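You operate a simulated robot arm through the tools that you are given. There is no shell and no other tool. Be economical: measure what you need, move in short steps, check, and stop when the job is done.

You are at the controls of a simulated two-armed robot. One attempt, no reset.

JOB
Take the blue napkin from the fan bench and lay it out flat on the table.
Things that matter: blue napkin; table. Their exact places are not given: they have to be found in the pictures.

The check looks at the end state, three seconds after you hand in, the way a careful person would. Anything else that was tipped, shoved, dropped, spilled or broken makes it a failure. Flat cloth is picked up by pressing the open fingertips on it (5 to 10 N) and closing them slowly along it; thin cloth reads only 2 to 8 mm in the jaws.

ROBOT AND FRAMES
Two 7-joint arms with two-finger parallel grippers on one trunk, on a base that drives. Base frame: it is fixed to the floor where the robot stands at the start and does not move with it; the origin is under the middle of the robot, x ahead of it, y to its left, z up. Units: mm, rad, N and s.
The left shoulder is at the start at [-4, 154, 873], the right one opposite. Places, roughly: table [-1300, -400, 900]. Payload 3.43 kg a hand.
The TCP of each hand is the grasp point between the finger pads, 34 mm short of the fingertips. In the tool frame z runs along the fingers and y along their closing line. Largest opening 128 mm; finger width 24, thickness 12; the body of the gripper, 48 by 130 mm, starts 96 mm behind the TCP.
Orientation is that of the tool frame in the base frame, as a unit quaternion [x, y, z, w]. With the fingers straight down and closing along the base's y, the tool's x points along the base's -x, its y along +y and its z along -z.

CONTROLS
- The arms move only by the tool jog_arm. It takes "left_motion", "right_motion" or both (then of equal length, played together; a hand with none holds still); each is a list that holds one entry, the list of rows, each a list of 7 numbers: the turn, a rotation vector about the tool's x, y, z in units of 45 degrees (1.0 is 45 degrees), then the shift along the tool's x, y, z in units of 400 mm (1.0 is 400 mm), then the closure, from 0 (fully open) to 1 (shut). In form: [[[ax, ay, az, dx, dy, dz, claw], ...]]. A call has 1 to 20 rows; each row is the pose to reach, as a shift and turn from the pose commanded when the call began, along the tool's axes at that moment. A call with a number of a shift or a turn outside -1 to 1 is refused whole. Each row takes 0.2 s and may step no farther than 50 mm and 0.15 rad from the row before; otherwise, or with a gripper value out of range, the whole call is refused. Where a pose cannot be reached the arm comes as near as it can. A force on the tool above 40 N (or 10 N above the force at the start of the call, whichever is more), or a blocked arm, ends the call early, and 0.2 s more pass. The fingers move at their own pace (about 153 mm/s each) and stop on an object; they squeeze with about 24 N. The grip force told is the motor's: it shows also when the fingers shut on nothing. Time passes only in rows, and 0.2 s behind the last, so rows that repeat a pose let the fingers close. The reply holds the time, the measured pose of the TCP, the force on the tool along the base axes, the opening and the grip force, in the units named above and with some noise.
- Cameras (640 x 400 px; columns grow to the right, rows downward): "scene" is now at [67.5, -13.7, 1084.5]; the picture's right is [0.01, -1.00, -0.02], its down [-0.72, 0.01, -0.69] and it looks along [0.69, 0.02, -0.72] (base axes); focal length 266 px, centre (320, 200). "left" rides on the left gripper at [76, 11, -160] in its tool frame; the picture's right is [-0.15, 0.99, 0.00], its down [-0.88, -0.13, -0.46] and it looks along [-0.45, -0.07, 0.89] (tool axes); focal length 234 px, centre (320, 200). "right" rides on the right gripper at [76, -11, -160] in its tool frame; the picture's right is [0.15, 0.99, 0.00], its down [-0.88, 0.13, -0.46] and it looks along [-0.45, 0.07, 0.89] (tool axes); focal length 234 px, centre (320, 200).
- snapshot(camera): a new picture of that camera. No time passes.
- lift_body(by): slides the trunk up (or, below 0, down) by that many mm; the arms and the scene camera ride with it, the base frame stays. It gives what a move gives, with no picture.
- base_move(legs): drives the robot by 1 to 6 legs, each [ahead, left, turn to the left] in mm, mm and rad, along the robot's own axes; the way and the turn of a leg run together, so that a leg with both is an arc; at most 1500 mm and 3.142 rad a leg. The arms and the cameras ride along, it lands a little off, and it stops where it bumps. It gives what a move gives.
- aim_head(pan, tilt): turns the head with the scene camera to pan (to the left, within 1.501 rad either way) and tilt (down, from -0.506 to 1.204), counted from straight ahead of the robot. It gives what a move gives.
- locate(camera, pixels): for up to 12 pixels [column, row] of the newest picture of that camera ("zoom" is the newest enlarged one), the place [x, y, z] in the base frame of the surface seen there, good to about 2 mm. No time passes.
- enlarge(camera, box): a new picture of the part [left, top, right, bottom] of that camera's present view, enlarged. No time passes.
- sign_off(): hands the job in; it is judged then, once.

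Work in short steps. Measure before you move; look again where a grasp or a placing could have gone wrong, and mend it. You have 80 turns and 78 pictures in all, those below and enlarged ones among them. Open the grippers and draw the arms clear of the work before you hand the job in, unless the task says otherwise; then end with one line.

The tools are called after "Call:" as name(argument=value, ...) on one line, values as JSON. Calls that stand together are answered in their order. jog_arm: Moves the arms, as the interface text tells. Its arguments: {"type":"object","properties":{"left_motion":{"type":"array","items":{"type":"array","items":{"type":"array","items":{"type":"number"}}}},"right_motion":{"type":"array","items":{"type":"array","items":{"type":"array","items":{"type":"number"}}}}},"required":[]} The other tools are called the same way: lift_body (by) slides the trunk up or down; base_move (legs) drives the base; aim_head (pan, tilt) turns the head that bears the scene camera; snapshot (camera) takes a picture; locate (camera, pixels) gives the place of the surface under pixels of a picture; enlarge (camera, box) takes an enlarged picture of a part of a camera's view; sign_off () hands the job in.

At the start:

```text
time_s: 0.0
left_position: [437.8, 282.7, 656.9]
left_tool_rot: [-0.044, 0.999, 0.008, 0.003]
left_contact_force: [-0.2, -0.7, 0.9]
left_gripper_width: 128.1
left_finger_force: 0.1
right_position: [483.8, -219.3, 660.9]
right_tool_rot: [-0.046, 0.999, 0.008, 0.009]
right_contact_force: [1.0, 0.1, 0.3]
right_gripper_width: 128.0
right_finger_force: 0.1
trunk travel left (down, up): [-350.0, 590.0]
robot x, y, heading: [-43.5, -2.3, 0.089]
head pan, tilt: [-0.087, 0.824]
```

scene: 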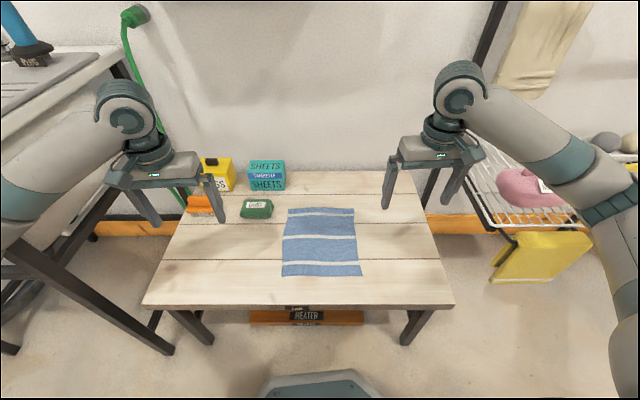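
right: 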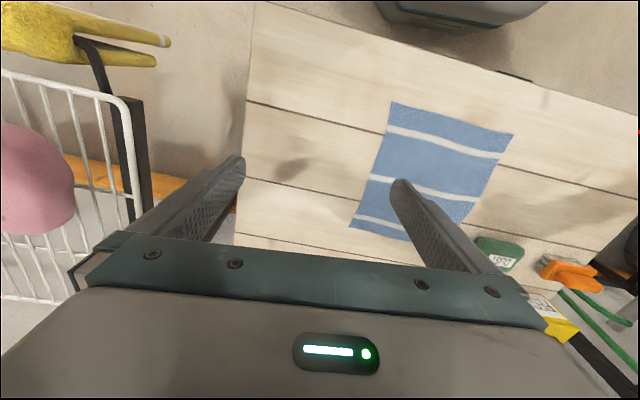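
left: 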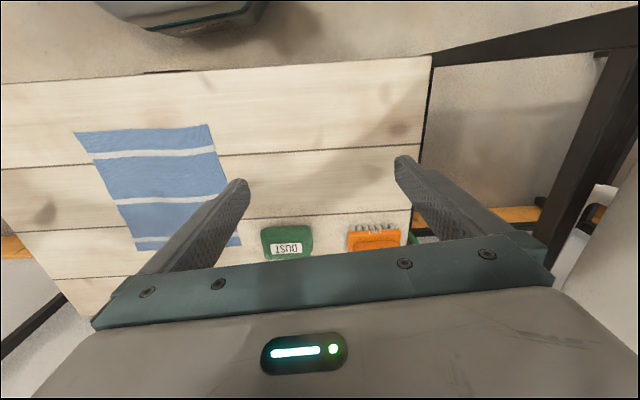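

The blue napkin lies on the bench at about (288-362, 207-276) in the scene picture; I measure its corners, and edges of the bench.

Call:
locate(camera="scene", pixels=[[289, 209], [354, 210], [361, 275], [282, 276], [320, 240], [145, 303], [452, 303], [320, 303], [257, 215], [286, 240], [358, 240]])

Call:
enlarge(camera="scene", box=[240, 180, 400, 300])

```text
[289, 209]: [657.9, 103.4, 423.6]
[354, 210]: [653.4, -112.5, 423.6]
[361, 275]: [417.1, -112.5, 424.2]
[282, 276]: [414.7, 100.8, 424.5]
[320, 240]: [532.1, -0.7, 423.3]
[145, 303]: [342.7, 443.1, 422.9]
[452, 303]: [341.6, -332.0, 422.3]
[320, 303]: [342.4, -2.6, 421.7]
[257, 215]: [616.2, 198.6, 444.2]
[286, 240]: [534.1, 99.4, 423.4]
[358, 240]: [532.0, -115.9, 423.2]
```

```text
3.33 times, centred on (320, 240) of scene
```

zoom: 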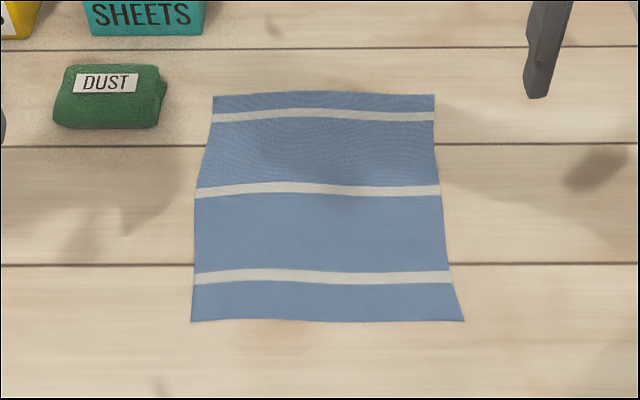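

The napkin is about 215 x 240 mm on the bench at z≈422. I look to both sides to learn the surroundings before I grasp.

Call:
aim_head(pan=1.5, tilt=0.5)

Call:
snapshot(camera="scene")

Call:
aim_head(pan=-1.5, tilt=0.5)

Call:
snapshot(camera="scene")

```text
time_s: 1.7
left_position: [437.2, 283.3, 655.1]
left_tool_rot: [-0.044, 0.999, 0.007, 0.001]
left_contact_force: [0.4, 0.4, -0.1]
left_gripper_width: 127.9
left_finger_force: 0.1
right_position: [484.4, -219.5, 660.2]
right_tool_rot: [-0.047, 0.999, 0.008, 0.007]
right_contact_force: [-0.3, 0.0, -0.5]
right_gripper_width: 128.0
right_finger_force: 0.1
trunk travel left (down, up): [-350.0, 590.0]
robot x, y, heading: [-45.0, -2.9, 0.1]
head pan, tilt: [1.499, 0.499]
```

```text
73 pictures are left
```

scene: 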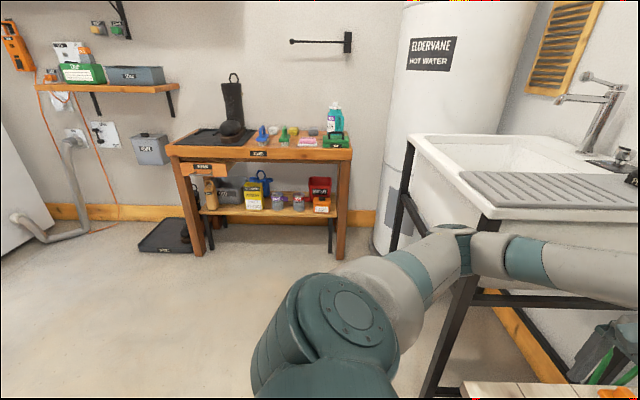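

```text
time_s: 4.3
left_position: [437.5, 283.2, 657.1]
left_tool_rot: [-0.044, 0.999, 0.008, 0.0]
left_contact_force: [0.4, 0.3, -0.1]
left_gripper_width: 128.2
left_finger_force: 0.0
right_position: [484.7, -220.0, 660.7]
right_tool_rot: [-0.047, 0.999, 0.008, 0.008]
right_contact_force: [0.7, 0.5, 0.8]
right_gripper_width: 127.8
right_finger_force: 0.0
trunk travel left (down, up): [-350.0, 590.0]
robot x, y, heading: [-49.7, -4.2, 0.096]
head pan, tilt: [-1.499, 0.499]
```

```text
72 pictures are left
```

scene: 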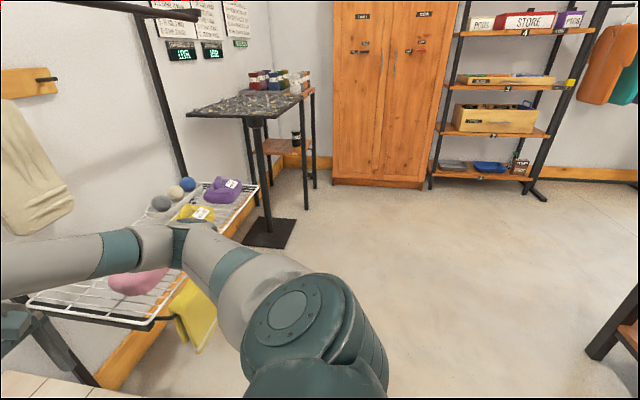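

The table must be behind; the bench ahead carries the only blue napkin I see. I aim the head back, and turn each hand by 45° outward (camera outside) while moving over the near edge, jaws partly closed.

Call:
aim_head(pan=-0.09, tilt=0.9)

Call:
jog_arm(left_motion=[[[0, 0, 0.166, 0, -0.042, 0.025, 0.6], [0, 0, 0.333, 0, -0.083, 0.05, 0.6], [0, 0, 0.5, 0, -0.125, 0.075, 0.6], [0, 0, 0.667, 0, -0.167, 0.1, 0.6], [0, 0, 0.833, 0, -0.208, 0.125, 0.6], [0, 0, 1, 0, -0.25, 0.15, 0.6]]], right_motion=[[[0, 0, -0.166, 0.004, 0.025, 0.025, 0.6], [0, 0, -0.333, 0.009, 0.051, 0.05, 0.6], [0, 0, -0.5, 0.013, 0.077, 0.075, 0.6], [0, 0, -0.667, 0.018, 0.102, 0.1, 0.6], [0, 0, -0.833, 0.022, 0.128, 0.125, 0.6], [0, 0, -1, 0.027, 0.153, 0.15, 0.6]]])

```text
time_s: 5.8
left_position: [437.4, 283.2, 656.1]
left_tool_rot: [-0.044, 0.999, 0.007, 0.0]
left_contact_force: [0.6, -0.3, -0.4]
left_gripper_width: 128.0
left_finger_force: 0.0
right_position: [485.2, -219.9, 659.4]
right_tool_rot: [-0.047, 0.999, 0.008, 0.008]
right_contact_force: [0.4, -0.9, 0.1]
right_gripper_width: 127.6
right_finger_force: 0.1
trunk travel left (down, up): [-350.0, 590.0]
robot x, y, heading: [-48.9, -2.0, 0.093]
head pan, tilt: [-0.091, 0.901]
```

```text
time_s: 7.2
left_position: [424.5, 247.4, 593.4]
left_tool_rot: [0.306, 0.952, 0.005, 0.001]
left_contact_force: [-0.1, 0.6, 0.0]
left_gripper_width: 51.3
left_finger_force: 0.0
right_position: [466.9, -100.8, 605.4]
right_tool_rot: [-0.456, 0.89, -0.002, 0.01]
right_contact_force: [0.3, 0.6, -0.7]
right_gripper_width: 51.1
right_finger_force: 0.1
trunk travel left (down, up): [-350.0, 590.0]
robot x, y, heading: [-54.0, 19.6, 0.161]
head pan, tilt: [-0.091, 0.901]
```

Both hands came out some 60 mm too far left and the base reading changed (heading 0.161). I look to see whether the base really moved.

Call:
snapshot(camera="scene")

Call:
jog_arm(left_motion=[[[0, 0, 0, 0, 0, 0, 0.6]]])

```text
71 pictures are left
```

scene: 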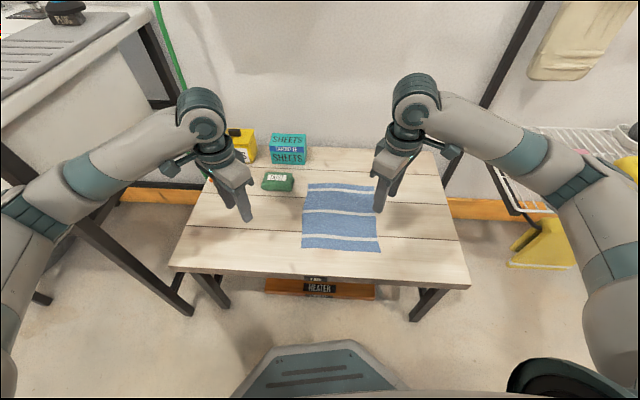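

```text
time_s: 7.6
left_position: [424.1, 246.1, 592.7]
left_tool_rot: [0.305, 0.952, 0.004, 0.001]
left_contact_force: [-1.0, -0.6, -0.1]
left_gripper_width: 51.3
left_finger_force: 0.1
right_position: [466.6, -102.2, 606.8]
right_tool_rot: [-0.455, 0.891, -0.003, 0.01]
right_contact_force: [2.5, 0.7, -1.1]
right_gripper_width: 51.0
right_finger_force: 0.0
trunk travel left (down, up): [-350.0, 590.0]
robot x, y, heading: [-54.1, 14.7, 0.152]
head pan, tilt: [-0.091, 0.901]
```

The base really gives a little under arm motion, but readings account for it. I go on slower with the rest of the turn towards hover points (452, 80, 520) and (452, -92, 520).

Call:
jog_arm(left_motion=[[[0, 0, 0.1, -0.03, -0.03, 0.018, 0.6], [0, 0, 0.2, -0.06, -0.06, 0.036, 0.6], [0, 0, 0.3, -0.09, -0.09, 0.054, 0.6], [0, 0, 0.4, -0.12, -0.12, 0.072, 0.6], [0, 0, 0.5, -0.15, -0.15, 0.09, 0.6], [0, 0, 0.6, -0.18, -0.18, 0.108, 0.6], [0, 0, 0.7, -0.21, -0.21, 0.126, 0.6], [0, 0, 0.8, -0.24, -0.24, 0.144, 0.6], [0, 0, 0.9, -0.27, -0.27, 0.162, 0.6], [0, 0, 1, -0.298, -0.297, 0.18, 0.6]]], right_motion=[[[0, 0, -0.08, 0, 0.0045, 0.0215, 0.6], [0, 0, -0.16, 0, 0.009, 0.043, 0.6], [0, 0, -0.24, 0, 0.0135, 0.0645, 0.6], [0, 0, -0.32, 0, 0.018, 0.086, 0.6], [0, 0, -0.4, 0, 0.0225, 0.1075, 0.6], [0, 0, -0.48, 0, 0.027, 0.129, 0.6], [0, 0, -0.56, 0, 0.0315, 0.15, 0.6], [0, 0, -0.64, 0, 0.036, 0.172, 0.6], [0, 0, -0.72, 0, 0.04, 0.194, 0.6], [0, 0, -0.795, 0.002, 0.045, 0.215, 0.6]]])

Call:
snapshot(camera="scene")

```text
time_s: 9.8
left_position: [470.4, 21.6, 514.8]
left_tool_rot: [0.676, 0.737, -0.005, -0.004]
left_contact_force: [-1.1, 0.1, 0.3]
left_gripper_width: 51.3
left_finger_force: 0.2
right_position: [462.9, -142.2, 509.0]
right_tool_rot: [-0.683, 0.73, 0.0, 0.0]
right_contact_force: [-0.4, -0.2, 0.3]
right_gripper_width: 51.4
right_finger_force: 0.1
trunk travel left (down, up): [-350.0, 590.0]
robot x, y, heading: [-45.9, -2.5, 0.091]
head pan, tilt: [-0.091, 0.901]
```

```text
70 pictures are left
```

scene: 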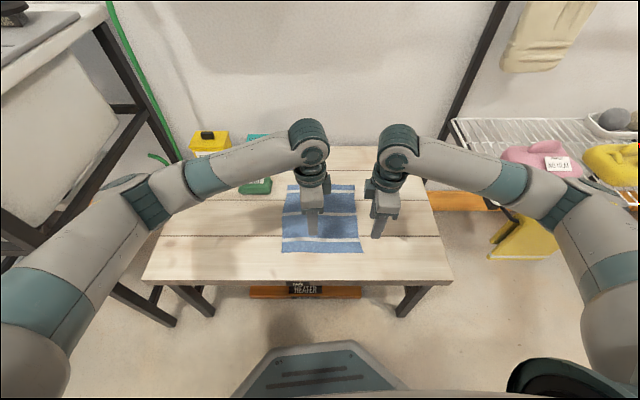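

The base settled back (heading 0.091). Hands are at (470, 22) and (463, -142); I shift both about 55 mm left onto the near corners and square them.

Call:
jog_arm(left_motion=[[[0, 0, 0.02, 0.03, -0.007, 0.012, 0.6], [0, 0, 0.05, 0.06, -0.015, 0.024, 0.6], [0, 0, 0.07, 0.09, -0.022, 0.036, 0.6], [0, 0, 0.09, 0.12, -0.03, 0.048, 0.6], [0, 0, 0.109, 0.149, -0.037, 0.06, 0.6], [0, 0, 0.109, 0.149, -0.037, 0.06, 0.6], [0, 0, 0.109, 0.149, -0.037, 0.06, 0.6], [0, 0, 0.109, 0.149, -0.037, 0.06, 0.6]]], right_motion=[[[0, 0, -0.02, -0.025, 0.008, 0.01, 0.6], [0, 0, -0.04, -0.05, 0.016, 0.02, 0.6], [0, 0, -0.06, -0.075, 0.025, 0.03, 0.6], [0, 0, -0.08, -0.1, 0.033, 0.04, 0.6], [0, 0, -0.09, -0.1225, 0.041, 0.048, 0.6], [0, 0, -0.09, -0.1225, 0.041, 0.048, 0.6], [0, 0, -0.09, -0.1225, 0.041, 0.048, 0.6], [0, 0, -0.09, -0.1225, 0.041, 0.048, 0.6]]])

Call:
snapshot(camera="left")

Call:
snapshot(camera="right")

Call:
enlarge(camera="scene", box=[240, 150, 400, 250])

```text
time_s: 11.6
left_position: [447.2, 83.8, 487.8]
left_tool_rot: [0.706, 0.708, -0.006, -0.004]
left_contact_force: [0.0, 0.3, 0.5]
left_gripper_width: 51.2
left_finger_force: 0.1
right_position: [449.9, -90.5, 489.9]
right_tool_rot: [0.709, -0.705, 0.0, 0.0]
right_contact_force: [-1.1, 0.5, 0.3]
right_gripper_width: 51.3
right_finger_force: 0.1
trunk travel left (down, up): [-350.0, 590.0]
robot x, y, heading: [-44.9, -1.4, 0.092]
head pan, tilt: [-0.091, 0.901]
```

```text
69 pictures are left
```

left: 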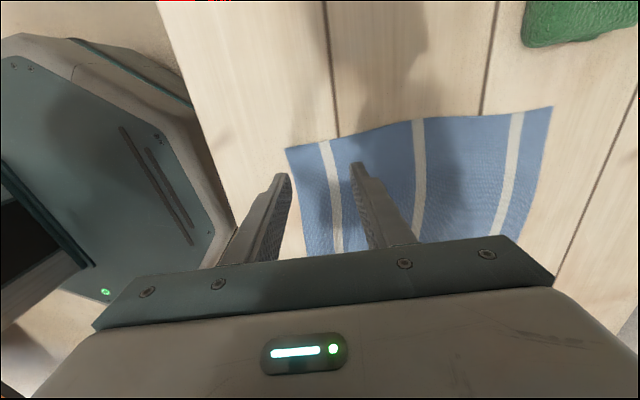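

```text
68 pictures are left
```

right: 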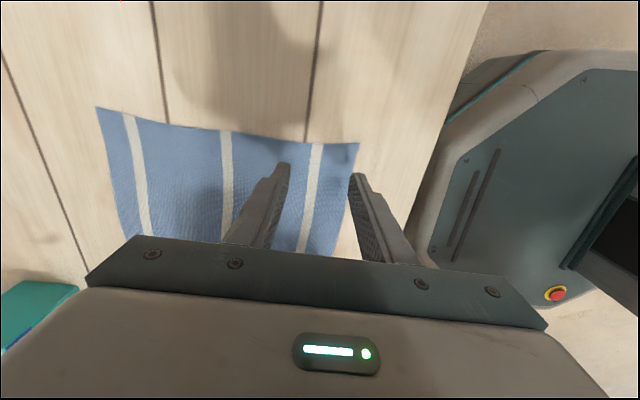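

```text
4.00 times, centred on (320, 200) of scene
```

zoom: 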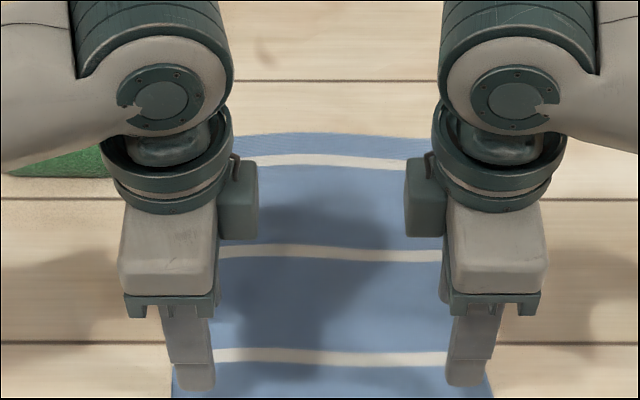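

The near fingers stand right at the near edge (x≈416), so I shift both hands forward ~12 mm and lower to just above the cloth (TCP z≈461).

Call:
jog_arm(left_motion=[[[0, 0, 0, -0.002, 0.011, 0, 0.6], [0, 0, 0, -0.005, 0.022, 0.01, 0.6], [0, 0, 0, -0.005, 0.0325, 0.03, 0.6], [0, 0, 0, -0.005, 0.0325, 0.05, 0.6], [0, 0, 0, -0.005, 0.0325, 0.065, 0.6], [0, 0, 0, -0.005, 0.0325, 0.065, 0.6], [0, 0, 0, -0.005, 0.0325, 0.065, 0.6]]], right_motion=[[[0, 0, 0, 0, -0.01, 0, 0.6], [0, 0, 0, 0, -0.02, 0.015, 0.6], [0, 0, 0, 0, -0.025, 0.035, 0.6], [0, 0, 0, 0, -0.025, 0.055, 0.6], [0, 0, 0, 0, -0.025, 0.07, 0.6], [0, 0, 0, 0, -0.025, 0.07, 0.6], [0, 0, 0, 0, -0.025, 0.07, 0.6]]])

Call:
snapshot(camera="left")

Call:
snapshot(camera="right")

```text
time_s: 13.2
left_position: [461.3, 80.7, 462.7]
left_tool_rot: [0.706, 0.708, -0.006, -0.004]
left_contact_force: [0.6, 0.0, -1.2]
left_gripper_width: 51.0
left_finger_force: 0.1
right_position: [458.8, -88.3, 462.7]
right_tool_rot: [-0.707, 0.707, -0.001, 0.001]
right_contact_force: [-0.4, -0.4, 0.0]
right_gripper_width: 51.2
right_finger_force: 0.1
trunk travel left (down, up): [-350.0, 590.0]
robot x, y, heading: [-45.6, -1.4, 0.09]
head pan, tilt: [-0.091, 0.901]
```

```text
66 pictures are left
```

left: 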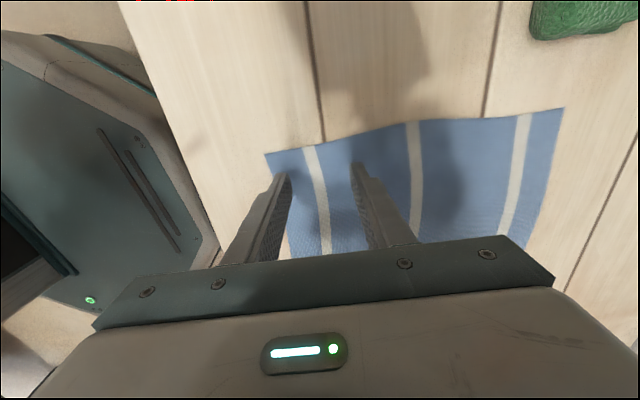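

```text
65 pictures are left
```

right: 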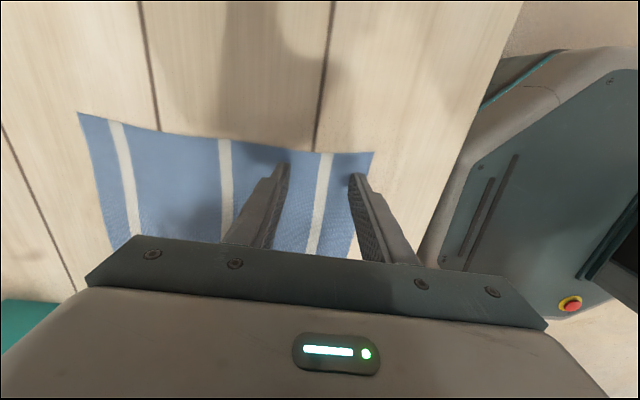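

Both fingers of each hand stand over the cloth (left tips ~(283,180),(357,165); right ~(283,168),(355,178)). I press down gently, moving the right hand 3 mm further in.

Call:
jog_arm(left_motion=[[[0, 0, 0, 0, 0, 0.003, 0.6], [0, 0, 0, 0, 0, 0.007, 0.6], [0, 0, 0, 0, 0, 0.011, 0.6], [0, 0, 0, 0, 0, 0.013, 0.6], [0, 0, 0, 0, 0, 0.013, 0.6]]], right_motion=[[[0, 0, 0, 0, -0.008, 0.003, 0.6], [0, 0, 0, 0, -0.008, 0.007, 0.6], [0, 0, 0, 0, -0.008, 0.011, 0.6], [0, 0, 0, 0, -0.008, 0.013, 0.6], [0, 0, 0, 0, -0.008, 0.013, 0.6]]])

```text
time_s: 14.4
left_position: [460.3, 80.5, 458.1]
left_tool_rot: [0.706, 0.708, -0.006, -0.004]
left_contact_force: [-0.7, 0.2, -0.4]
left_gripper_width: 51.1
left_finger_force: 0.1
right_position: [461.8, -88.9, 457.2]
right_tool_rot: [0.709, -0.705, 0.001, 0.0]
right_contact_force: [0.0, -0.2, 0.3]
right_gripper_width: 51.2
right_finger_force: 0.0
trunk travel left (down, up): [-350.0, 590.0]
robot x, y, heading: [-46.2, -3.4, 0.094]
head pan, tilt: [-0.091, 0.901]
```

No contact yet; down in ~1 mm steps.

Call:
jog_arm(left_motion=[[[0, 0, 0, 0, 0, 0.0025, 0.6], [0, 0, 0, 0, 0, 0.005, 0.6], [0, 0, 0, 0, 0, 0.005, 0.6]]], right_motion=[[[0, 0, 0, 0, 0, 0.0025, 0.6], [0, 0, 0, 0, 0, 0.005, 0.6], [0, 0, 0, 0, 0, 0.005, 0.6]]])

```text
time_s: 15.2
left_position: [460.0, 80.6, 455.7]
left_tool_rot: [0.706, 0.709, -0.006, -0.003]
left_contact_force: [-1.0, -0.2, 0.2]
left_gripper_width: 51.2
left_finger_force: 0.1
right_position: [464.1, -89.7, 454.6]
right_tool_rot: [0.708, -0.706, 0.001, 0.0]
right_contact_force: [-0.8, -0.3, 2.8]
right_gripper_width: 51.1
right_finger_force: 0.1
trunk travel left (down, up): [-350.0, 590.0]
robot x, y, heading: [-45.5, -2.3, 0.096]
head pan, tilt: [-0.091, 0.901]
```

The right begins to touch (2.8 N); the left needs about 1 to 2 mm more.

Call:
jog_arm(left_motion=[[[0, 0, 0, 0, 0, 0.0025, 0.6], [0, 0, 0, 0, 0, 0.0045, 0.6], [0, 0, 0, 0, 0, 0.0045, 0.6]]], right_motion=[[[0, 0, 0, 0, 0, 0.001, 0.6], [0, 0, 0, 0, 0, 0.0015, 0.6], [0, 0, 0, 0, 0, 0.0015, 0.6]]])

```text
time_s: 16.0
left_position: [461.3, 79.0, 456.5]
left_tool_rot: [0.706, 0.708, -0.005, -0.003]
left_contact_force: [-2.1, -2.1, 12.3]
left_gripper_width: 49.8
left_finger_force: 0.0
right_position: [462.4, -90.1, 455.6]
right_tool_rot: [0.708, -0.706, 0.0, -0.001]
right_contact_force: [1.6, 1.3, 6.9]
right_gripper_width: 50.8
right_finger_force: 0.0
trunk travel left (down, up): [-350.0, 590.0]
robot x, y, heading: [-46.6, -2.9, 0.094]
head pan, tilt: [-0.091, 0.901]
```

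Right 7 N, left 12 N: I ease the left by 0.5 mm and close both slowly.

Call:
jog_arm(left_motion=[[[0, 0, 0, 0, 0, -0.0012, 0.6], [0, 0, 0, 0, 0, -0.0012, 0.64], [0, 0, 0, 0, 0, -0.0012, 0.68], [0, 0, 0, 0, 0, -0.0012, 0.72], [0, 0, 0, 0, 0, -0.0012, 0.76], [0, 0, 0, 0, 0, -0.0012, 0.8], [0, 0, 0, 0, 0, -0.0012, 0.84], [0, 0, 0, 0, 0, -0.0012, 0.88], [0, 0, 0, 0, 0, -0.0012, 0.92], [0, 0, 0, 0, 0, -0.0012, 0.96], [0, 0, 0, 0, 0, -0.0012, 1], [0, 0, 0, 0, 0, -0.0012, 1], [0, 0, 0, 0, 0, -0.0012, 1]]], right_motion=[[[0, 0, 0, 0, 0, 0, 0.6], [0, 0, 0, 0, 0, 0, 0.64], [0, 0, 0, 0, 0, 0, 0.68], [0, 0, 0, 0, 0, 0, 0.72], [0, 0, 0, 0, 0, 0, 0.76], [0, 0, 0, 0, 0, 0, 0.8], [0, 0, 0, 0, 0, 0, 0.84], [0, 0, 0, 0, 0, 0, 0.88], [0, 0, 0, 0, 0, 0, 0.92], [0, 0, 0, 0, 0, 0, 0.96], [0, 0, 0, 0, 0, 0, 1], [0, 0, 0, 0, 0, 0, 1], [0, 0, 0, 0, 0, 0, 1]]])

Call:
snapshot(camera="left")

Call:
snapshot(camera="right")

```text
time_s: 18.8
left_position: [460.1, 81.4, 455.2]
left_tool_rot: [0.706, 0.708, -0.005, -0.003]
left_contact_force: [0.0, -1.9, 4.5]
left_gripper_width: 2.2
left_finger_force: 23.7
right_position: [461.2, -89.5, 455.9]
right_tool_rot: [0.709, -0.705, 0.001, -0.001]
right_contact_force: [-1.0, 1.1, 16.4]
right_gripper_width: 7.4
right_finger_force: 24.3
trunk travel left (down, up): [-350.0, 590.0]
robot x, y, heading: [-47.8, -1.0, 0.092]
head pan, tilt: [-0.091, 0.901]
```

```text
64 pictures are left
```

left: 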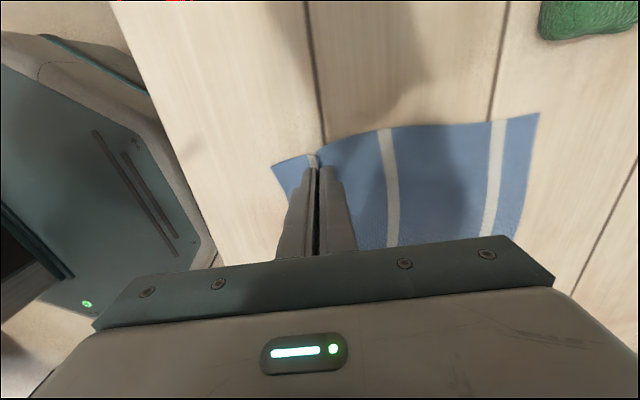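

```text
63 pictures are left
```

right: 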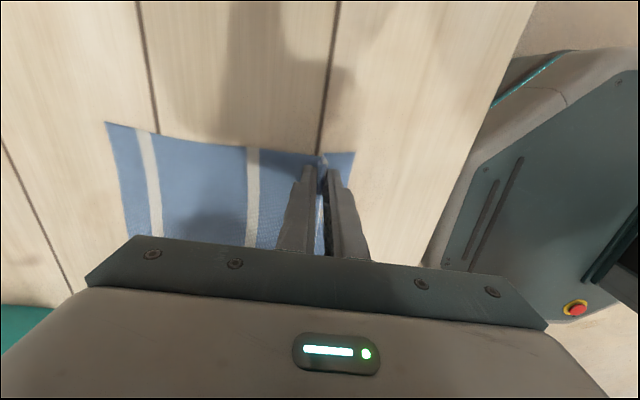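

Both hold the cloth at its first stripe (2.2 and 7.4 mm). I lift both together slowly by 200 mm.

Call:
jog_arm(left_motion=[[[0, 0, 0, 0, 0, -0.02, 1], [0, 0, 0, 0, 0, -0.05, 1], [0, 0, 0, 0, 0, -0.09, 1], [0, 0, 0, 0, 0, -0.13, 1], [0, 0, 0, 0, 0, -0.17, 1], [0, 0, 0, 0, 0, -0.21, 1], [0, 0, 0, 0, 0, -0.25, 1], [0, 0, 0, 0, 0, -0.29, 1], [0, 0, 0, 0, 0, -0.33, 1], [0, 0, 0, 0, 0, -0.37, 1], [0, 0, 0, 0, 0, -0.41, 1], [0, 0, 0, 0, 0, -0.45, 1], [0, 0, 0, 0, 0, -0.49, 1], [0, 0, 0, 0, 0, -0.53, 1], [0, 0, 0, 0, 0, -0.57, 1], [0, 0, 0, 0, 0, -0.6, 1], [0, 0, 0, 0, 0, -0.6, 1]]], right_motion=[[[0, 0, 0, 0, 0, -0.02, 1], [0, 0, 0, 0, 0, -0.05, 1], [0, 0, 0, 0, 0, -0.09, 1], [0, 0, 0, 0, 0, -0.13, 1], [0, 0, 0, 0, 0, -0.17, 1], [0, 0, 0, 0, 0, -0.21, 1], [0, 0, 0, 0, 0, -0.25, 1], [0, 0, 0, 0, 0, -0.29, 1], [0, 0, 0, 0, 0, -0.33, 1], [0, 0, 0, 0, 0, -0.37, 1], [0, 0, 0, 0, 0, -0.41, 1], [0, 0, 0, 0, 0, -0.45, 1], [0, 0, 0, 0, 0, -0.49, 1], [0, 0, 0, 0, 0, -0.53, 1], [0, 0, 0, 0, 0, -0.57, 1], [0, 0, 0, 0, 0, -0.6, 1], [0, 0, 0, 0, 0, -0.6, 1]]])

Call:
snapshot(camera="scene")

```text
time_s: 22.4
left_position: [464.1, 82.6, 694.3]
left_tool_rot: [0.706, 0.708, -0.006, -0.004]
left_contact_force: [-0.5, -0.8, 0.0]
left_gripper_width: 1.8
left_finger_force: 23.7
right_position: [462.5, -89.4, 694.5]
right_tool_rot: [0.709, -0.706, -0.001, 0.0]
right_contact_force: [-0.2, 1.3, 0.1]
right_gripper_width: 7.1
right_finger_force: 23.9
trunk travel left (down, up): [-350.0, 590.0]
robot x, y, heading: [-47.3, 1.5, 0.093]
head pan, tilt: [-0.091, 0.901]
```

```text
62 pictures are left
```

scene: 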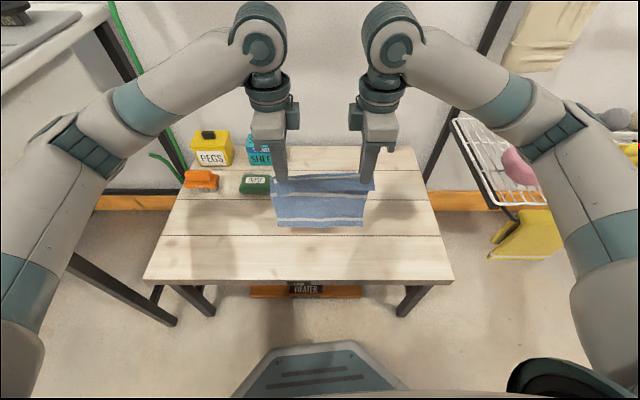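

The napkin hangs cleanly between both hands. I raise the trunk to bring the hands above the ~900 mm table height, then look to both sides for the way.

Call:
lift_body(by=520)

Call:
aim_head(pan=-1.5, tilt=0.7)

Call:
snapshot(camera="scene")

```text
refused: 520 is not a number from -400 to 400
```

```text
time_s: 23.9
left_position: [463.8, 82.7, 693.8]
left_tool_rot: [0.706, 0.708, -0.007, -0.004]
left_contact_force: [-0.5, -1.8, 0.3]
left_gripper_width: 2.0
left_finger_force: 23.9
right_position: [462.2, -88.9, 694.8]
right_tool_rot: [0.708, -0.706, 0.0, 0.001]
right_contact_force: [0.0, 1.2, -0.4]
right_gripper_width: 7.5
right_finger_force: 23.7
trunk travel left (down, up): [-350.0, 590.0]
robot x, y, heading: [-46.8, -4.7, 0.095]
head pan, tilt: [-1.499, 0.7]
```

```text
61 pictures are left
```

scene: 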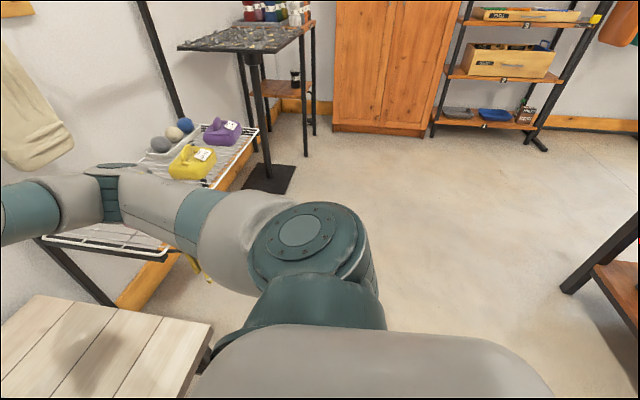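

A table leg shows at the right edge (565, 288). I measure it and lift in two steps.

Call:
locate(camera="scene", pixels=[[567, 286], [638, 225], [600, 270], [637, 320], [280, 190]])

Call:
lift_body(by=260)

Call:
lift_body(by=270)

Call:
snapshot(camera="scene")

```text
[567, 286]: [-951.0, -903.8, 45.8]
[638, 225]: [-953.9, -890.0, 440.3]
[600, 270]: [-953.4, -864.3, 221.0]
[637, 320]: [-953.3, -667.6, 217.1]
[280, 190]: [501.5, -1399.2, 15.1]
```

```text
time_s: 26.6
left_position: [465.2, 82.4, 953.6]
left_tool_rot: [0.706, 0.708, -0.006, -0.004]
left_contact_force: [-0.2, -0.4, -0.1]
left_gripper_width: 2.1
left_finger_force: 24.2
right_position: [462.6, -88.3, 955.0]
right_tool_rot: [0.708, -0.706, 0.0, 0.0]
right_contact_force: [-0.2, 0.9, -1.5]
right_gripper_width: 7.1
right_finger_force: 23.8
trunk travel left (down, up): [-610.0, 330.0]
robot x, y, heading: [-49.3, -0.5, 0.09]
head pan, tilt: [-1.499, 0.7]
```

```text
time_s: 29.4
left_position: [465.4, 83.0, 1222.9]
left_tool_rot: [0.705, 0.709, -0.006, -0.004]
left_contact_force: [0.6, -0.8, 0.0]
left_gripper_width: 1.8
left_finger_force: 23.3
right_position: [462.1, -88.8, 1225.2]
right_tool_rot: [0.708, -0.706, 0.001, 0.0]
right_contact_force: [0.4, 0.9, -0.3]
right_gripper_width: 7.3
right_finger_force: 23.9
trunk travel left (down, up): [-880.0, 60.0]
robot x, y, heading: [-46.4, 0.0, 0.09]
head pan, tilt: [-1.499, 0.7]
```

```text
60 pictures are left
```

scene: 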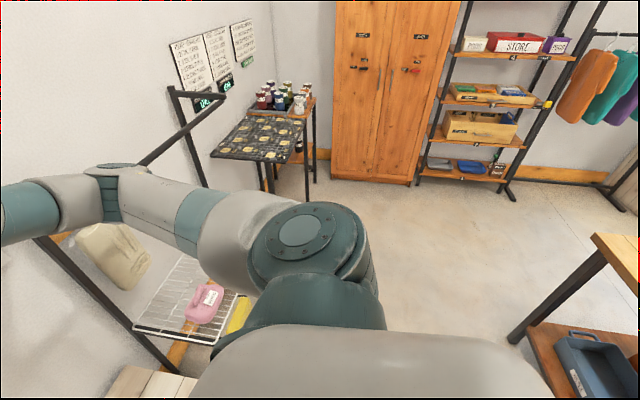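

The path is clear on both sides. I back 300 mm and turn left a quarter, slowly, then look toward the table.

Call:
base_move(legs=[[-300, 0, 0], [0, 0, 1.5]])

Call:
aim_head(pan=1.3, tilt=0.6)

Call:
snapshot(camera="scene")

```text
time_s: 35.0
left_position: [-377.2, 486.0, 1223.0]
left_tool_rot: [0.054, 0.998, -0.007, 0.001]
left_contact_force: [1.4, 0.0, -1.0]
left_gripper_width: 1.9
left_finger_force: 23.7
right_position: [-206.9, 464.8, 1225.1]
right_tool_rot: [0.999, -0.054, 0.0, 0.0]
right_contact_force: [-0.3, -0.1, -0.2]
right_gripper_width: 2.4
right_finger_force: 23.4
trunk travel left (down, up): [-880.0, 60.0]
robot x, y, heading: [-350.1, -31.5, 1.554]
head pan, tilt: [-1.499, 0.7]
```

```text
time_s: 37.5
left_position: [-376.9, 487.9, 1224.3]
left_tool_rot: [0.054, 0.999, -0.008, 0.001]
left_contact_force: [0.7, 0.6, -1.2]
left_gripper_width: 2.1
left_finger_force: 23.9
right_position: [-206.2, 465.6, 1224.5]
right_tool_rot: [0.999, -0.053, 0.0, 0.0]
right_contact_force: [-1.5, 0.5, -0.1]
right_gripper_width: 2.2
right_finger_force: 23.9
trunk travel left (down, up): [-880.0, 60.0]
robot x, y, heading: [-349.3, -32.3, 1.551]
head pan, tilt: [1.3, 0.6]
```

```text
59 pictures are left
```

scene: 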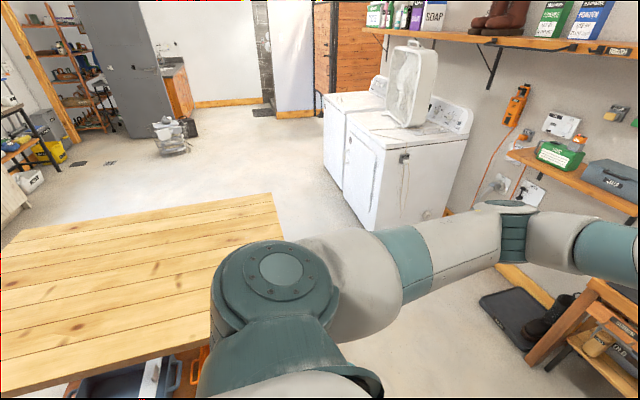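

The table's clear top is at lower left. The right jaw now reads 2.4 instead of 7.1 mm, so I check the napkin is still held.

Call:
locate(camera="scene", pixels=[[270, 193], [140, 280], [10, 240], [5, 390], [200, 340], [210, 330]])

Call:
aim_head(pan=0, tilt=0.85)

Call:
snapshot(camera="scene")

Call:
snapshot(camera="right")

```text
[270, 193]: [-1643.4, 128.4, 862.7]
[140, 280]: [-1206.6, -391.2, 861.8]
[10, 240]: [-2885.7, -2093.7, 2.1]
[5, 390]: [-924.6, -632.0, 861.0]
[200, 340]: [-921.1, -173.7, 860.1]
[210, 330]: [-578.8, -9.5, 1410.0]
```

```text
time_s: 38.9
left_position: [-376.9, 485.4, 1224.1]
left_tool_rot: [0.055, 0.998, -0.007, 0.002]
left_contact_force: [1.3, 0.3, 0.0]
left_gripper_width: 2.0
left_finger_force: 24.2
right_position: [-207.3, 464.5, 1224.8]
right_tool_rot: [0.999, -0.053, 0.0, -0.001]
right_contact_force: [-0.2, -0.3, -0.3]
right_gripper_width: 2.0
right_finger_force: 23.7
trunk travel left (down, up): [-880.0, 60.0]
robot x, y, heading: [-352.0, -29.2, 1.549]
head pan, tilt: [0.0, 0.85]
```

```text
58 pictures are left
```

scene: 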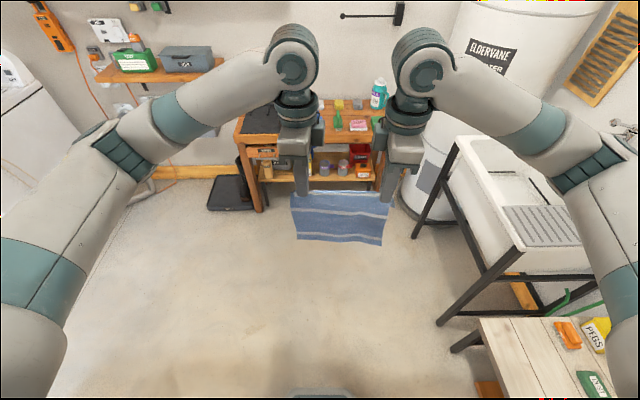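

```text
57 pictures are left
```

right: 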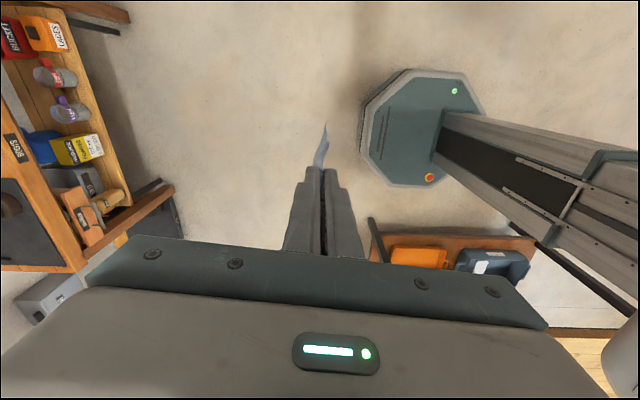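

Both hands still hold the napkin edge well. Table top is at z≈861, front edge x≈-921; I turn the other quarter to face it and look.

Call:
base_move(legs=[[0, 0, 1.59]])

Call:
aim_head(pan=0, tilt=0.85)

Call:
snapshot(camera="scene")

```text
time_s: 43.0
left_position: [-866.7, -30.5, 1223.3]
left_tool_rot: [-0.648, 0.762, -0.004, 0.006]
left_contact_force: [0.5, 1.5, -0.4]
left_gripper_width: 2.0
left_finger_force: 24.0
right_position: [-837.3, 138.8, 1225.4]
right_tool_rot: [0.762, 0.648, 0.0, 0.001]
right_contact_force: [0.1, -1.4, 0.0]
right_gripper_width: 2.1
right_finger_force: 24.3
trunk travel left (down, up): [-880.0, 60.0]
robot x, y, heading: [-346.8, -29.2, 3.073]
head pan, tilt: [0.0, 0.85]
```

```text
time_s: 43.6
left_position: [-867.9, -30.7, 1223.8]
left_tool_rot: [-0.648, 0.761, -0.005, 0.005]
left_contact_force: [-0.9, 0.8, 1.0]
left_gripper_width: 2.1
left_finger_force: 24.1
right_position: [-836.9, 138.0, 1225.1]
right_tool_rot: [0.761, 0.649, 0.0, 0.0]
right_contact_force: [0.2, -0.7, 0.2]
right_gripper_width: 2.1
right_finger_force: 23.7
trunk travel left (down, up): [-880.0, 60.0]
robot x, y, heading: [-347.2, -27.8, 3.068]
head pan, tilt: [0.0, 0.85]
```

```text
56 pictures are left
```

scene: 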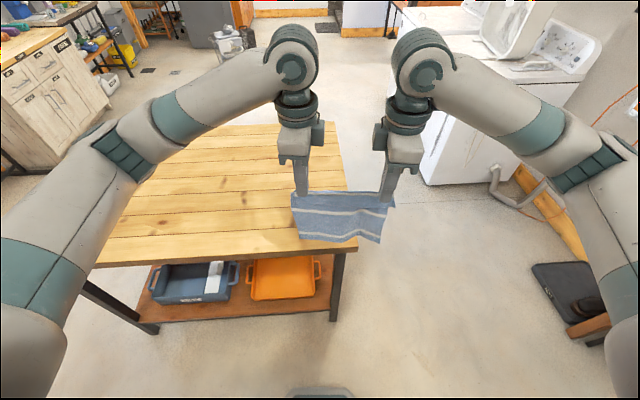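

The table top is empty. I measure the base's nose (320, 394) and the table's corners before driving closer.

Call:
locate(camera="scene", pixels=[[320, 389], [320, 395], [340, 126], [356, 240], [105, 262], [150, 128], [333, 318], [220, 180]])

```text
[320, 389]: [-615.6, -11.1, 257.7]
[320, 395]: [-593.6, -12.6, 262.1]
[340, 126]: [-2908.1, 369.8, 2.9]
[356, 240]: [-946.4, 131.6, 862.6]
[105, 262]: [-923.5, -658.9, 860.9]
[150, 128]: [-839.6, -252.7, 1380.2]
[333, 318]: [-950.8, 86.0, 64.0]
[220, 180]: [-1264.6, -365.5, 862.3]
```

The nose is 270 mm ahead of the axis, so I square up (+0.165 rad), strafe 278 left and go 250 ahead, leaving the nose ~75 mm from the table edge.

Call:
base_move(legs=[[0, 0, 0.165], [0, 278, 0], [250, 0, 0]])

Call:
snapshot(camera="scene")

```text
time_s: 47.7
left_position: [-1077.8, -412.4, 1225.4]
left_tool_rot: [-0.706, 0.708, -0.003, 0.005]
left_contact_force: [0.2, 1.1, 0.1]
left_gripper_width: 2.3
left_finger_force: 23.8
right_position: [-1074.9, -242.0, 1226.0]
right_tool_rot: [0.708, 0.706, -0.001, 0.0]
right_contact_force: [-0.2, -0.2, -0.4]
right_gripper_width: 2.1
right_finger_force: 23.6
trunk travel left (down, up): [-880.0, 60.0]
robot x, y, heading: [-566.9, -334.3, -3.054]
head pan, tilt: [0.0, 0.85]
```

```text
55 pictures are left
```

scene: 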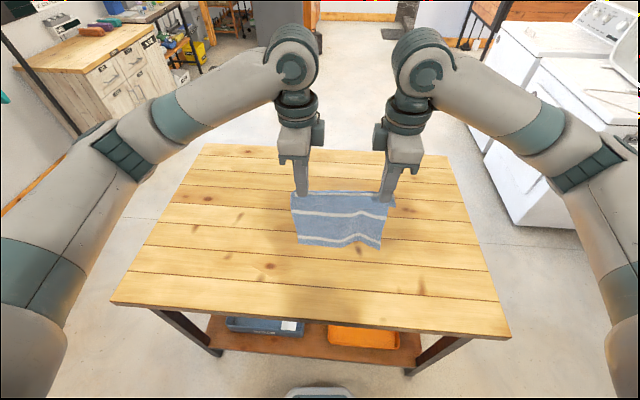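

All square over the table centre. I measure the hanging bottom edge of the napkin.

Call:
enlarge(camera="scene", box=[270, 170, 420, 264])

Call:
locate(camera="scene", pixels=[[300, 242], [335, 243], [376, 246], [300, 200], [340, 198], [382, 203], [296, 222], [378, 230], [340, 205]])

```text
4.26 times, centred on (345, 217) of scene
```

zoom: 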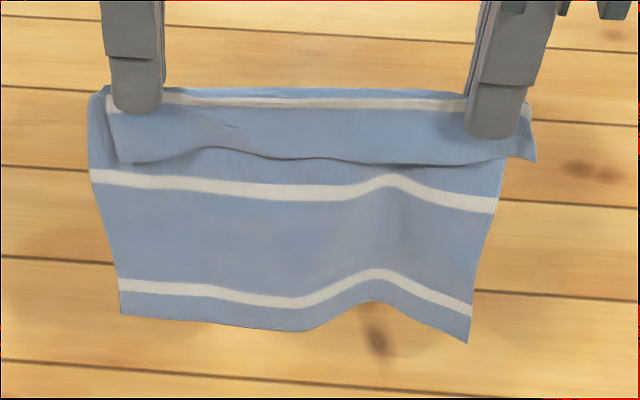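

```text
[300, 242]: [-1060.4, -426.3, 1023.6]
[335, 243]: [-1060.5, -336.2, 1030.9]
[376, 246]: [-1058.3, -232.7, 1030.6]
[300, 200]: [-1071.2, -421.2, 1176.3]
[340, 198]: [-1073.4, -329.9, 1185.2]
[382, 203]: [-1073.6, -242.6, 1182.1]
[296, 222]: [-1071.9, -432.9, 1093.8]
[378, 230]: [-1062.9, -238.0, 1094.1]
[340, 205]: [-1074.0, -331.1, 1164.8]
```

The fold sits at the fingertips with a ~45 mm flap on the robot side and ~165 mm hanging down to z≈1025. I lower the trunk 90 mm, then move the hands 130 mm out and down until the lower edge is about to touch.

Call:
lift_body(by=-90)

Call:
jog_arm(left_motion=[[[0, 0, 0, 0, 0.02, 0.01, 1], [0, 0, 0, 0, 0.05, 0.03, 1], [0, 0, 0, 0, 0.09, 0.05, 1], [0, 0, 0, 0, 0.13, 0.07, 1], [0, 0, 0, 0, 0.17, 0.09, 1], [0, 0, 0, 0, 0.21, 0.11, 1], [0, 0, 0, 0, 0.25, 0.125, 1], [0, 0, 0, 0, 0.28, 0.14, 1], [0, 0, 0, 0, 0.31, 0.15, 1], [0, 0, 0, 0, 0.325, 0.155, 1], [0, 0, 0, 0, 0.325, 0.155, 1], [0, 0, 0, 0, 0.325, 0.155, 1]]], right_motion=[[[0, 0, 0, 0, -0.02, 0.01, 1], [0, 0, 0, 0, -0.05, 0.03, 1], [0, 0, 0, 0, -0.09, 0.05, 1], [0, 0, 0, 0, -0.13, 0.07, 1], [0, 0, 0, 0, -0.17, 0.09, 1], [0, 0, 0, 0, -0.21, 0.11, 1], [0, 0, 0, 0, -0.25, 0.125, 1], [0, 0, 0, 0, -0.28, 0.14, 1], [0, 0, 0, 0, -0.31, 0.15, 1], [0, 0, 0, 0, -0.325, 0.155, 1], [0, 0, 0, 0, -0.325, 0.155, 1], [0, 0, 0, 0, -0.325, 0.155, 1]]])

Call:
snapshot(camera="scene")

```text
time_s: 48.9
left_position: [-1078.4, -413.0, 1134.4]
left_tool_rot: [-0.706, 0.708, -0.003, 0.007]
left_contact_force: [0.3, 0.5, 0.1]
left_gripper_width: 2.1
left_finger_force: 24.4
right_position: [-1074.9, -241.0, 1135.6]
right_tool_rot: [0.708, 0.706, 0.0, 0.0]
right_contact_force: [1.2, -0.1, -0.9]
right_gripper_width: 2.2
right_finger_force: 24.3
trunk travel left (down, up): [-790.0, 150.0]
robot x, y, heading: [-568.4, -331.1, -3.056]
head pan, tilt: [0.0, 0.85]
```

```text
time_s: 51.5
left_position: [-1208.1, -412.2, 1069.3]
left_tool_rot: [-0.706, 0.708, -0.004, 0.007]
left_contact_force: [0.3, 0.7, 0.1]
left_gripper_width: 1.6
left_finger_force: 24.2
right_position: [-1206.0, -240.9, 1072.4]
right_tool_rot: [0.708, 0.706, 0.0, 0.0]
right_contact_force: [0.2, -0.5, -0.9]
right_gripper_width: 2.2
right_finger_force: 24.1
trunk travel left (down, up): [-790.0, 150.0]
robot x, y, heading: [-573.6, -331.9, -3.056]
head pan, tilt: [0.0, 0.85]
```

```text
53 pictures are left
```

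scene: 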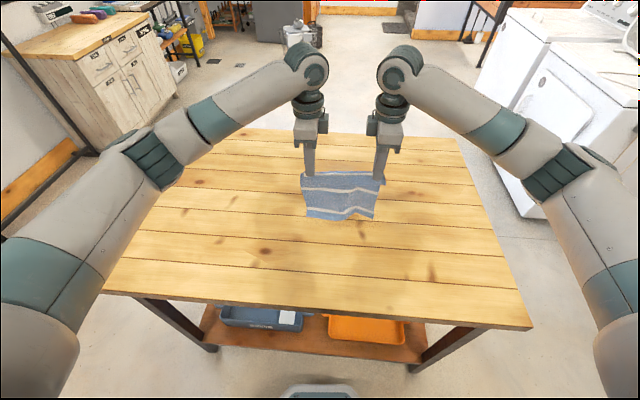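

The lower edge is about 10 mm above the table. I now lay the cloth down along an arc: hands toward the robot while lowering, stopping with the fold ~50 mm up, before the flap touches.

Call:
jog_arm(left_motion=[[[0, 0, 0, 0, -0.025, 0.02, 1], [0, 0, 0, 0, -0.075, 0.03, 1], [0, 0, 0, 0, -0.125, 0.045, 1], [0, 0, 0, 0, -0.175, 0.065, 1], [0, 0, 0, 0, -0.225, 0.09, 1], [0, 0, 0, 0, -0.275, 0.125, 1], [0, 0, 0, 0, -0.3125, 0.16, 1], [0, 0, 0, 0, -0.35, 0.2, 1], [0, 0, 0, 0, -0.375, 0.24, 1], [0, 0, 0, 0, -0.395, 0.28, 1], [0, 0, 0, 0, -0.41, 0.3125, 1], [0, 0, 0, 0, -0.41, 0.3125, 1], [0, 0, 0, 0, -0.41, 0.3125, 1]]], right_motion=[[[0, 0, 0, 0, 0.025, 0.02, 1], [0, 0, 0, 0, 0.075, 0.03, 1], [0, 0, 0, 0, 0.125, 0.045, 1], [0, 0, 0, 0, 0.175, 0.065, 1], [0, 0, 0, 0, 0.225, 0.09, 1], [0, 0, 0, 0, 0.275, 0.125, 1], [0, 0, 0, 0, 0.3125, 0.16, 1], [0, 0, 0, 0, 0.35, 0.2, 1], [0, 0, 0, 0, 0.375, 0.24, 1], [0, 0, 0, 0, 0.395, 0.28, 1], [0, 0, 0, 0, 0.41, 0.3125, 1], [0, 0, 0, 0, 0.41, 0.3125, 1], [0, 0, 0, 0, 0.41, 0.3125, 1]]])

Call:
enlarge(camera="scene", box=[240, 150, 440, 275])

Call:
snapshot(camera="left")

```text
time_s: 54.3
left_position: [-1042.0, -412.5, 947.5]
left_tool_rot: [-0.705, 0.709, -0.004, 0.006]
left_contact_force: [0.4, 1.2, -0.3]
left_gripper_width: 2.0
left_finger_force: 23.9
right_position: [-1041.8, -242.2, 947.2]
right_tool_rot: [0.708, 0.706, -0.001, -0.001]
right_contact_force: [0.4, -0.4, 0.1]
right_gripper_width: 2.2
right_finger_force: 24.2
trunk travel left (down, up): [-790.0, 150.0]
robot x, y, heading: [-567.5, -329.4, -3.053]
head pan, tilt: [0.0, 0.85]
```

```text
3.20 times, centred on (340, 212) of scene
```

zoom: 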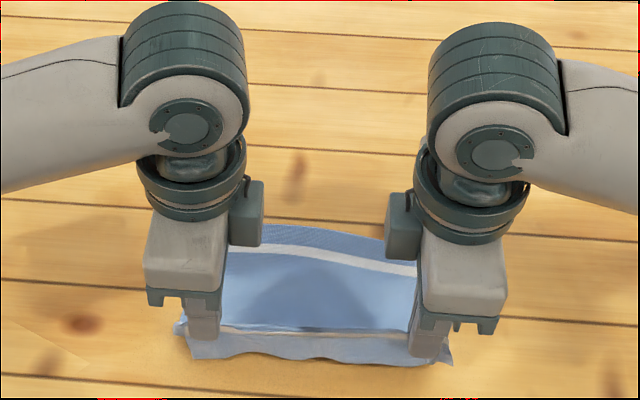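

```text
51 pictures are left
```

left: 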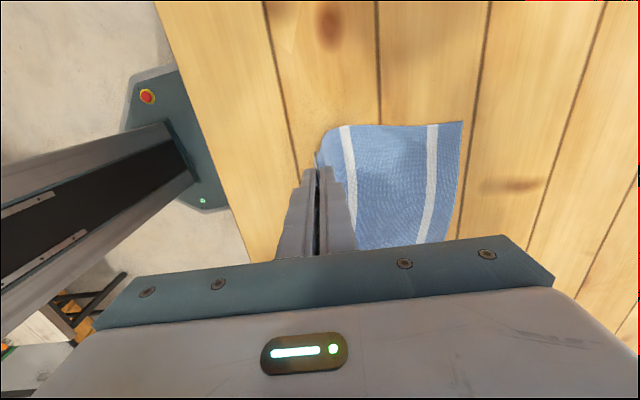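

The main part lies flat. Now I lower the last ~48 mm while moving ~38 mm away from the robot so the flap's edge lands on the robot side.

Call:
jog_arm(left_motion=[[[0, 0, 0, 0, 0.0, 0.015, 1], [0, 0, 0, 0, 0.01, 0.03, 1], [0, 0, 0, 0, 0.025, 0.045, 1], [0, 0, 0, 0, 0.04, 0.06, 1], [0, 0, 0, 0, 0.055, 0.075, 1], [0, 0, 0, 0, 0.07, 0.09, 1], [0, 0, 0, 0, 0.085, 0.105, 1], [0, 0, 0, 0, 0.095, 0.118, 1], [0, 0, 0, 0, 0.095, 0.118, 1]]], right_motion=[[[0, 0, 0, 0, 0.0, 0.015, 1], [0, 0, 0, 0, -0.01, 0.03, 1], [0, 0, 0, 0, -0.025, 0.045, 1], [0, 0, 0, 0, -0.04, 0.06, 1], [0, 0, 0, 0, -0.055, 0.075, 1], [0, 0, 0, 0, -0.07, 0.09, 1], [0, 0, 0, 0, -0.085, 0.105, 1], [0, 0, 0, 0, -0.095, 0.118, 1], [0, 0, 0, 0, -0.095, 0.118, 1]]])

Call:
enlarge(camera="scene", box=[240, 150, 440, 275])

Call:
snapshot(camera="left")

Call:
snapshot(camera="right")

```text
time_s: 56.3
left_position: [-1080.8, -411.2, 900.6]
left_tool_rot: [-0.706, 0.708, -0.004, 0.005]
left_contact_force: [-1.4, 1.8, 8.8]
left_gripper_width: 1.8
left_finger_force: 24.0
right_position: [-1080.5, -240.7, 901.1]
right_tool_rot: [0.708, 0.706, 0.0, 0.0]
right_contact_force: [0.2, -1.4, 1.9]
right_gripper_width: 2.2
right_finger_force: 24.1
trunk travel left (down, up): [-790.0, 150.0]
robot x, y, heading: [-567.2, -332.5, -3.055]
head pan, tilt: [0.0, 0.85]
```

```text
3.20 times, centred on (340, 212) of scene
```

zoom: 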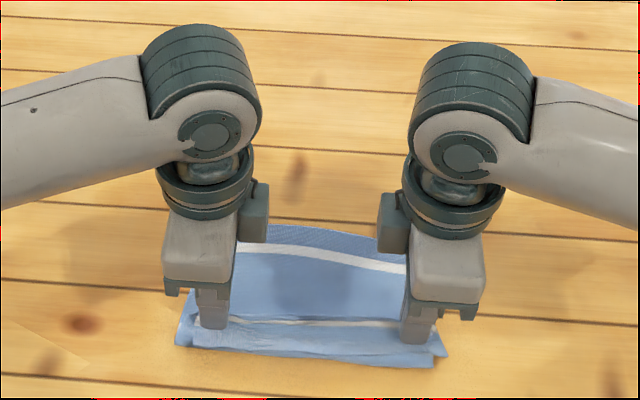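

```text
49 pictures are left
```

left: 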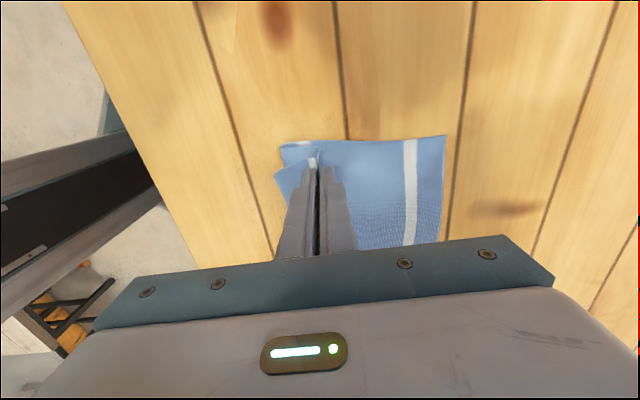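

```text
48 pictures are left
```

right: 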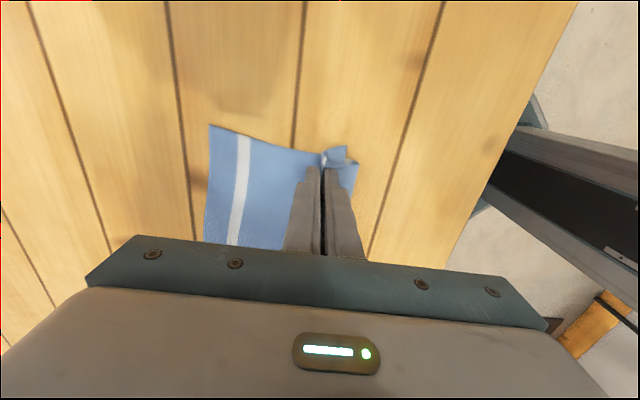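

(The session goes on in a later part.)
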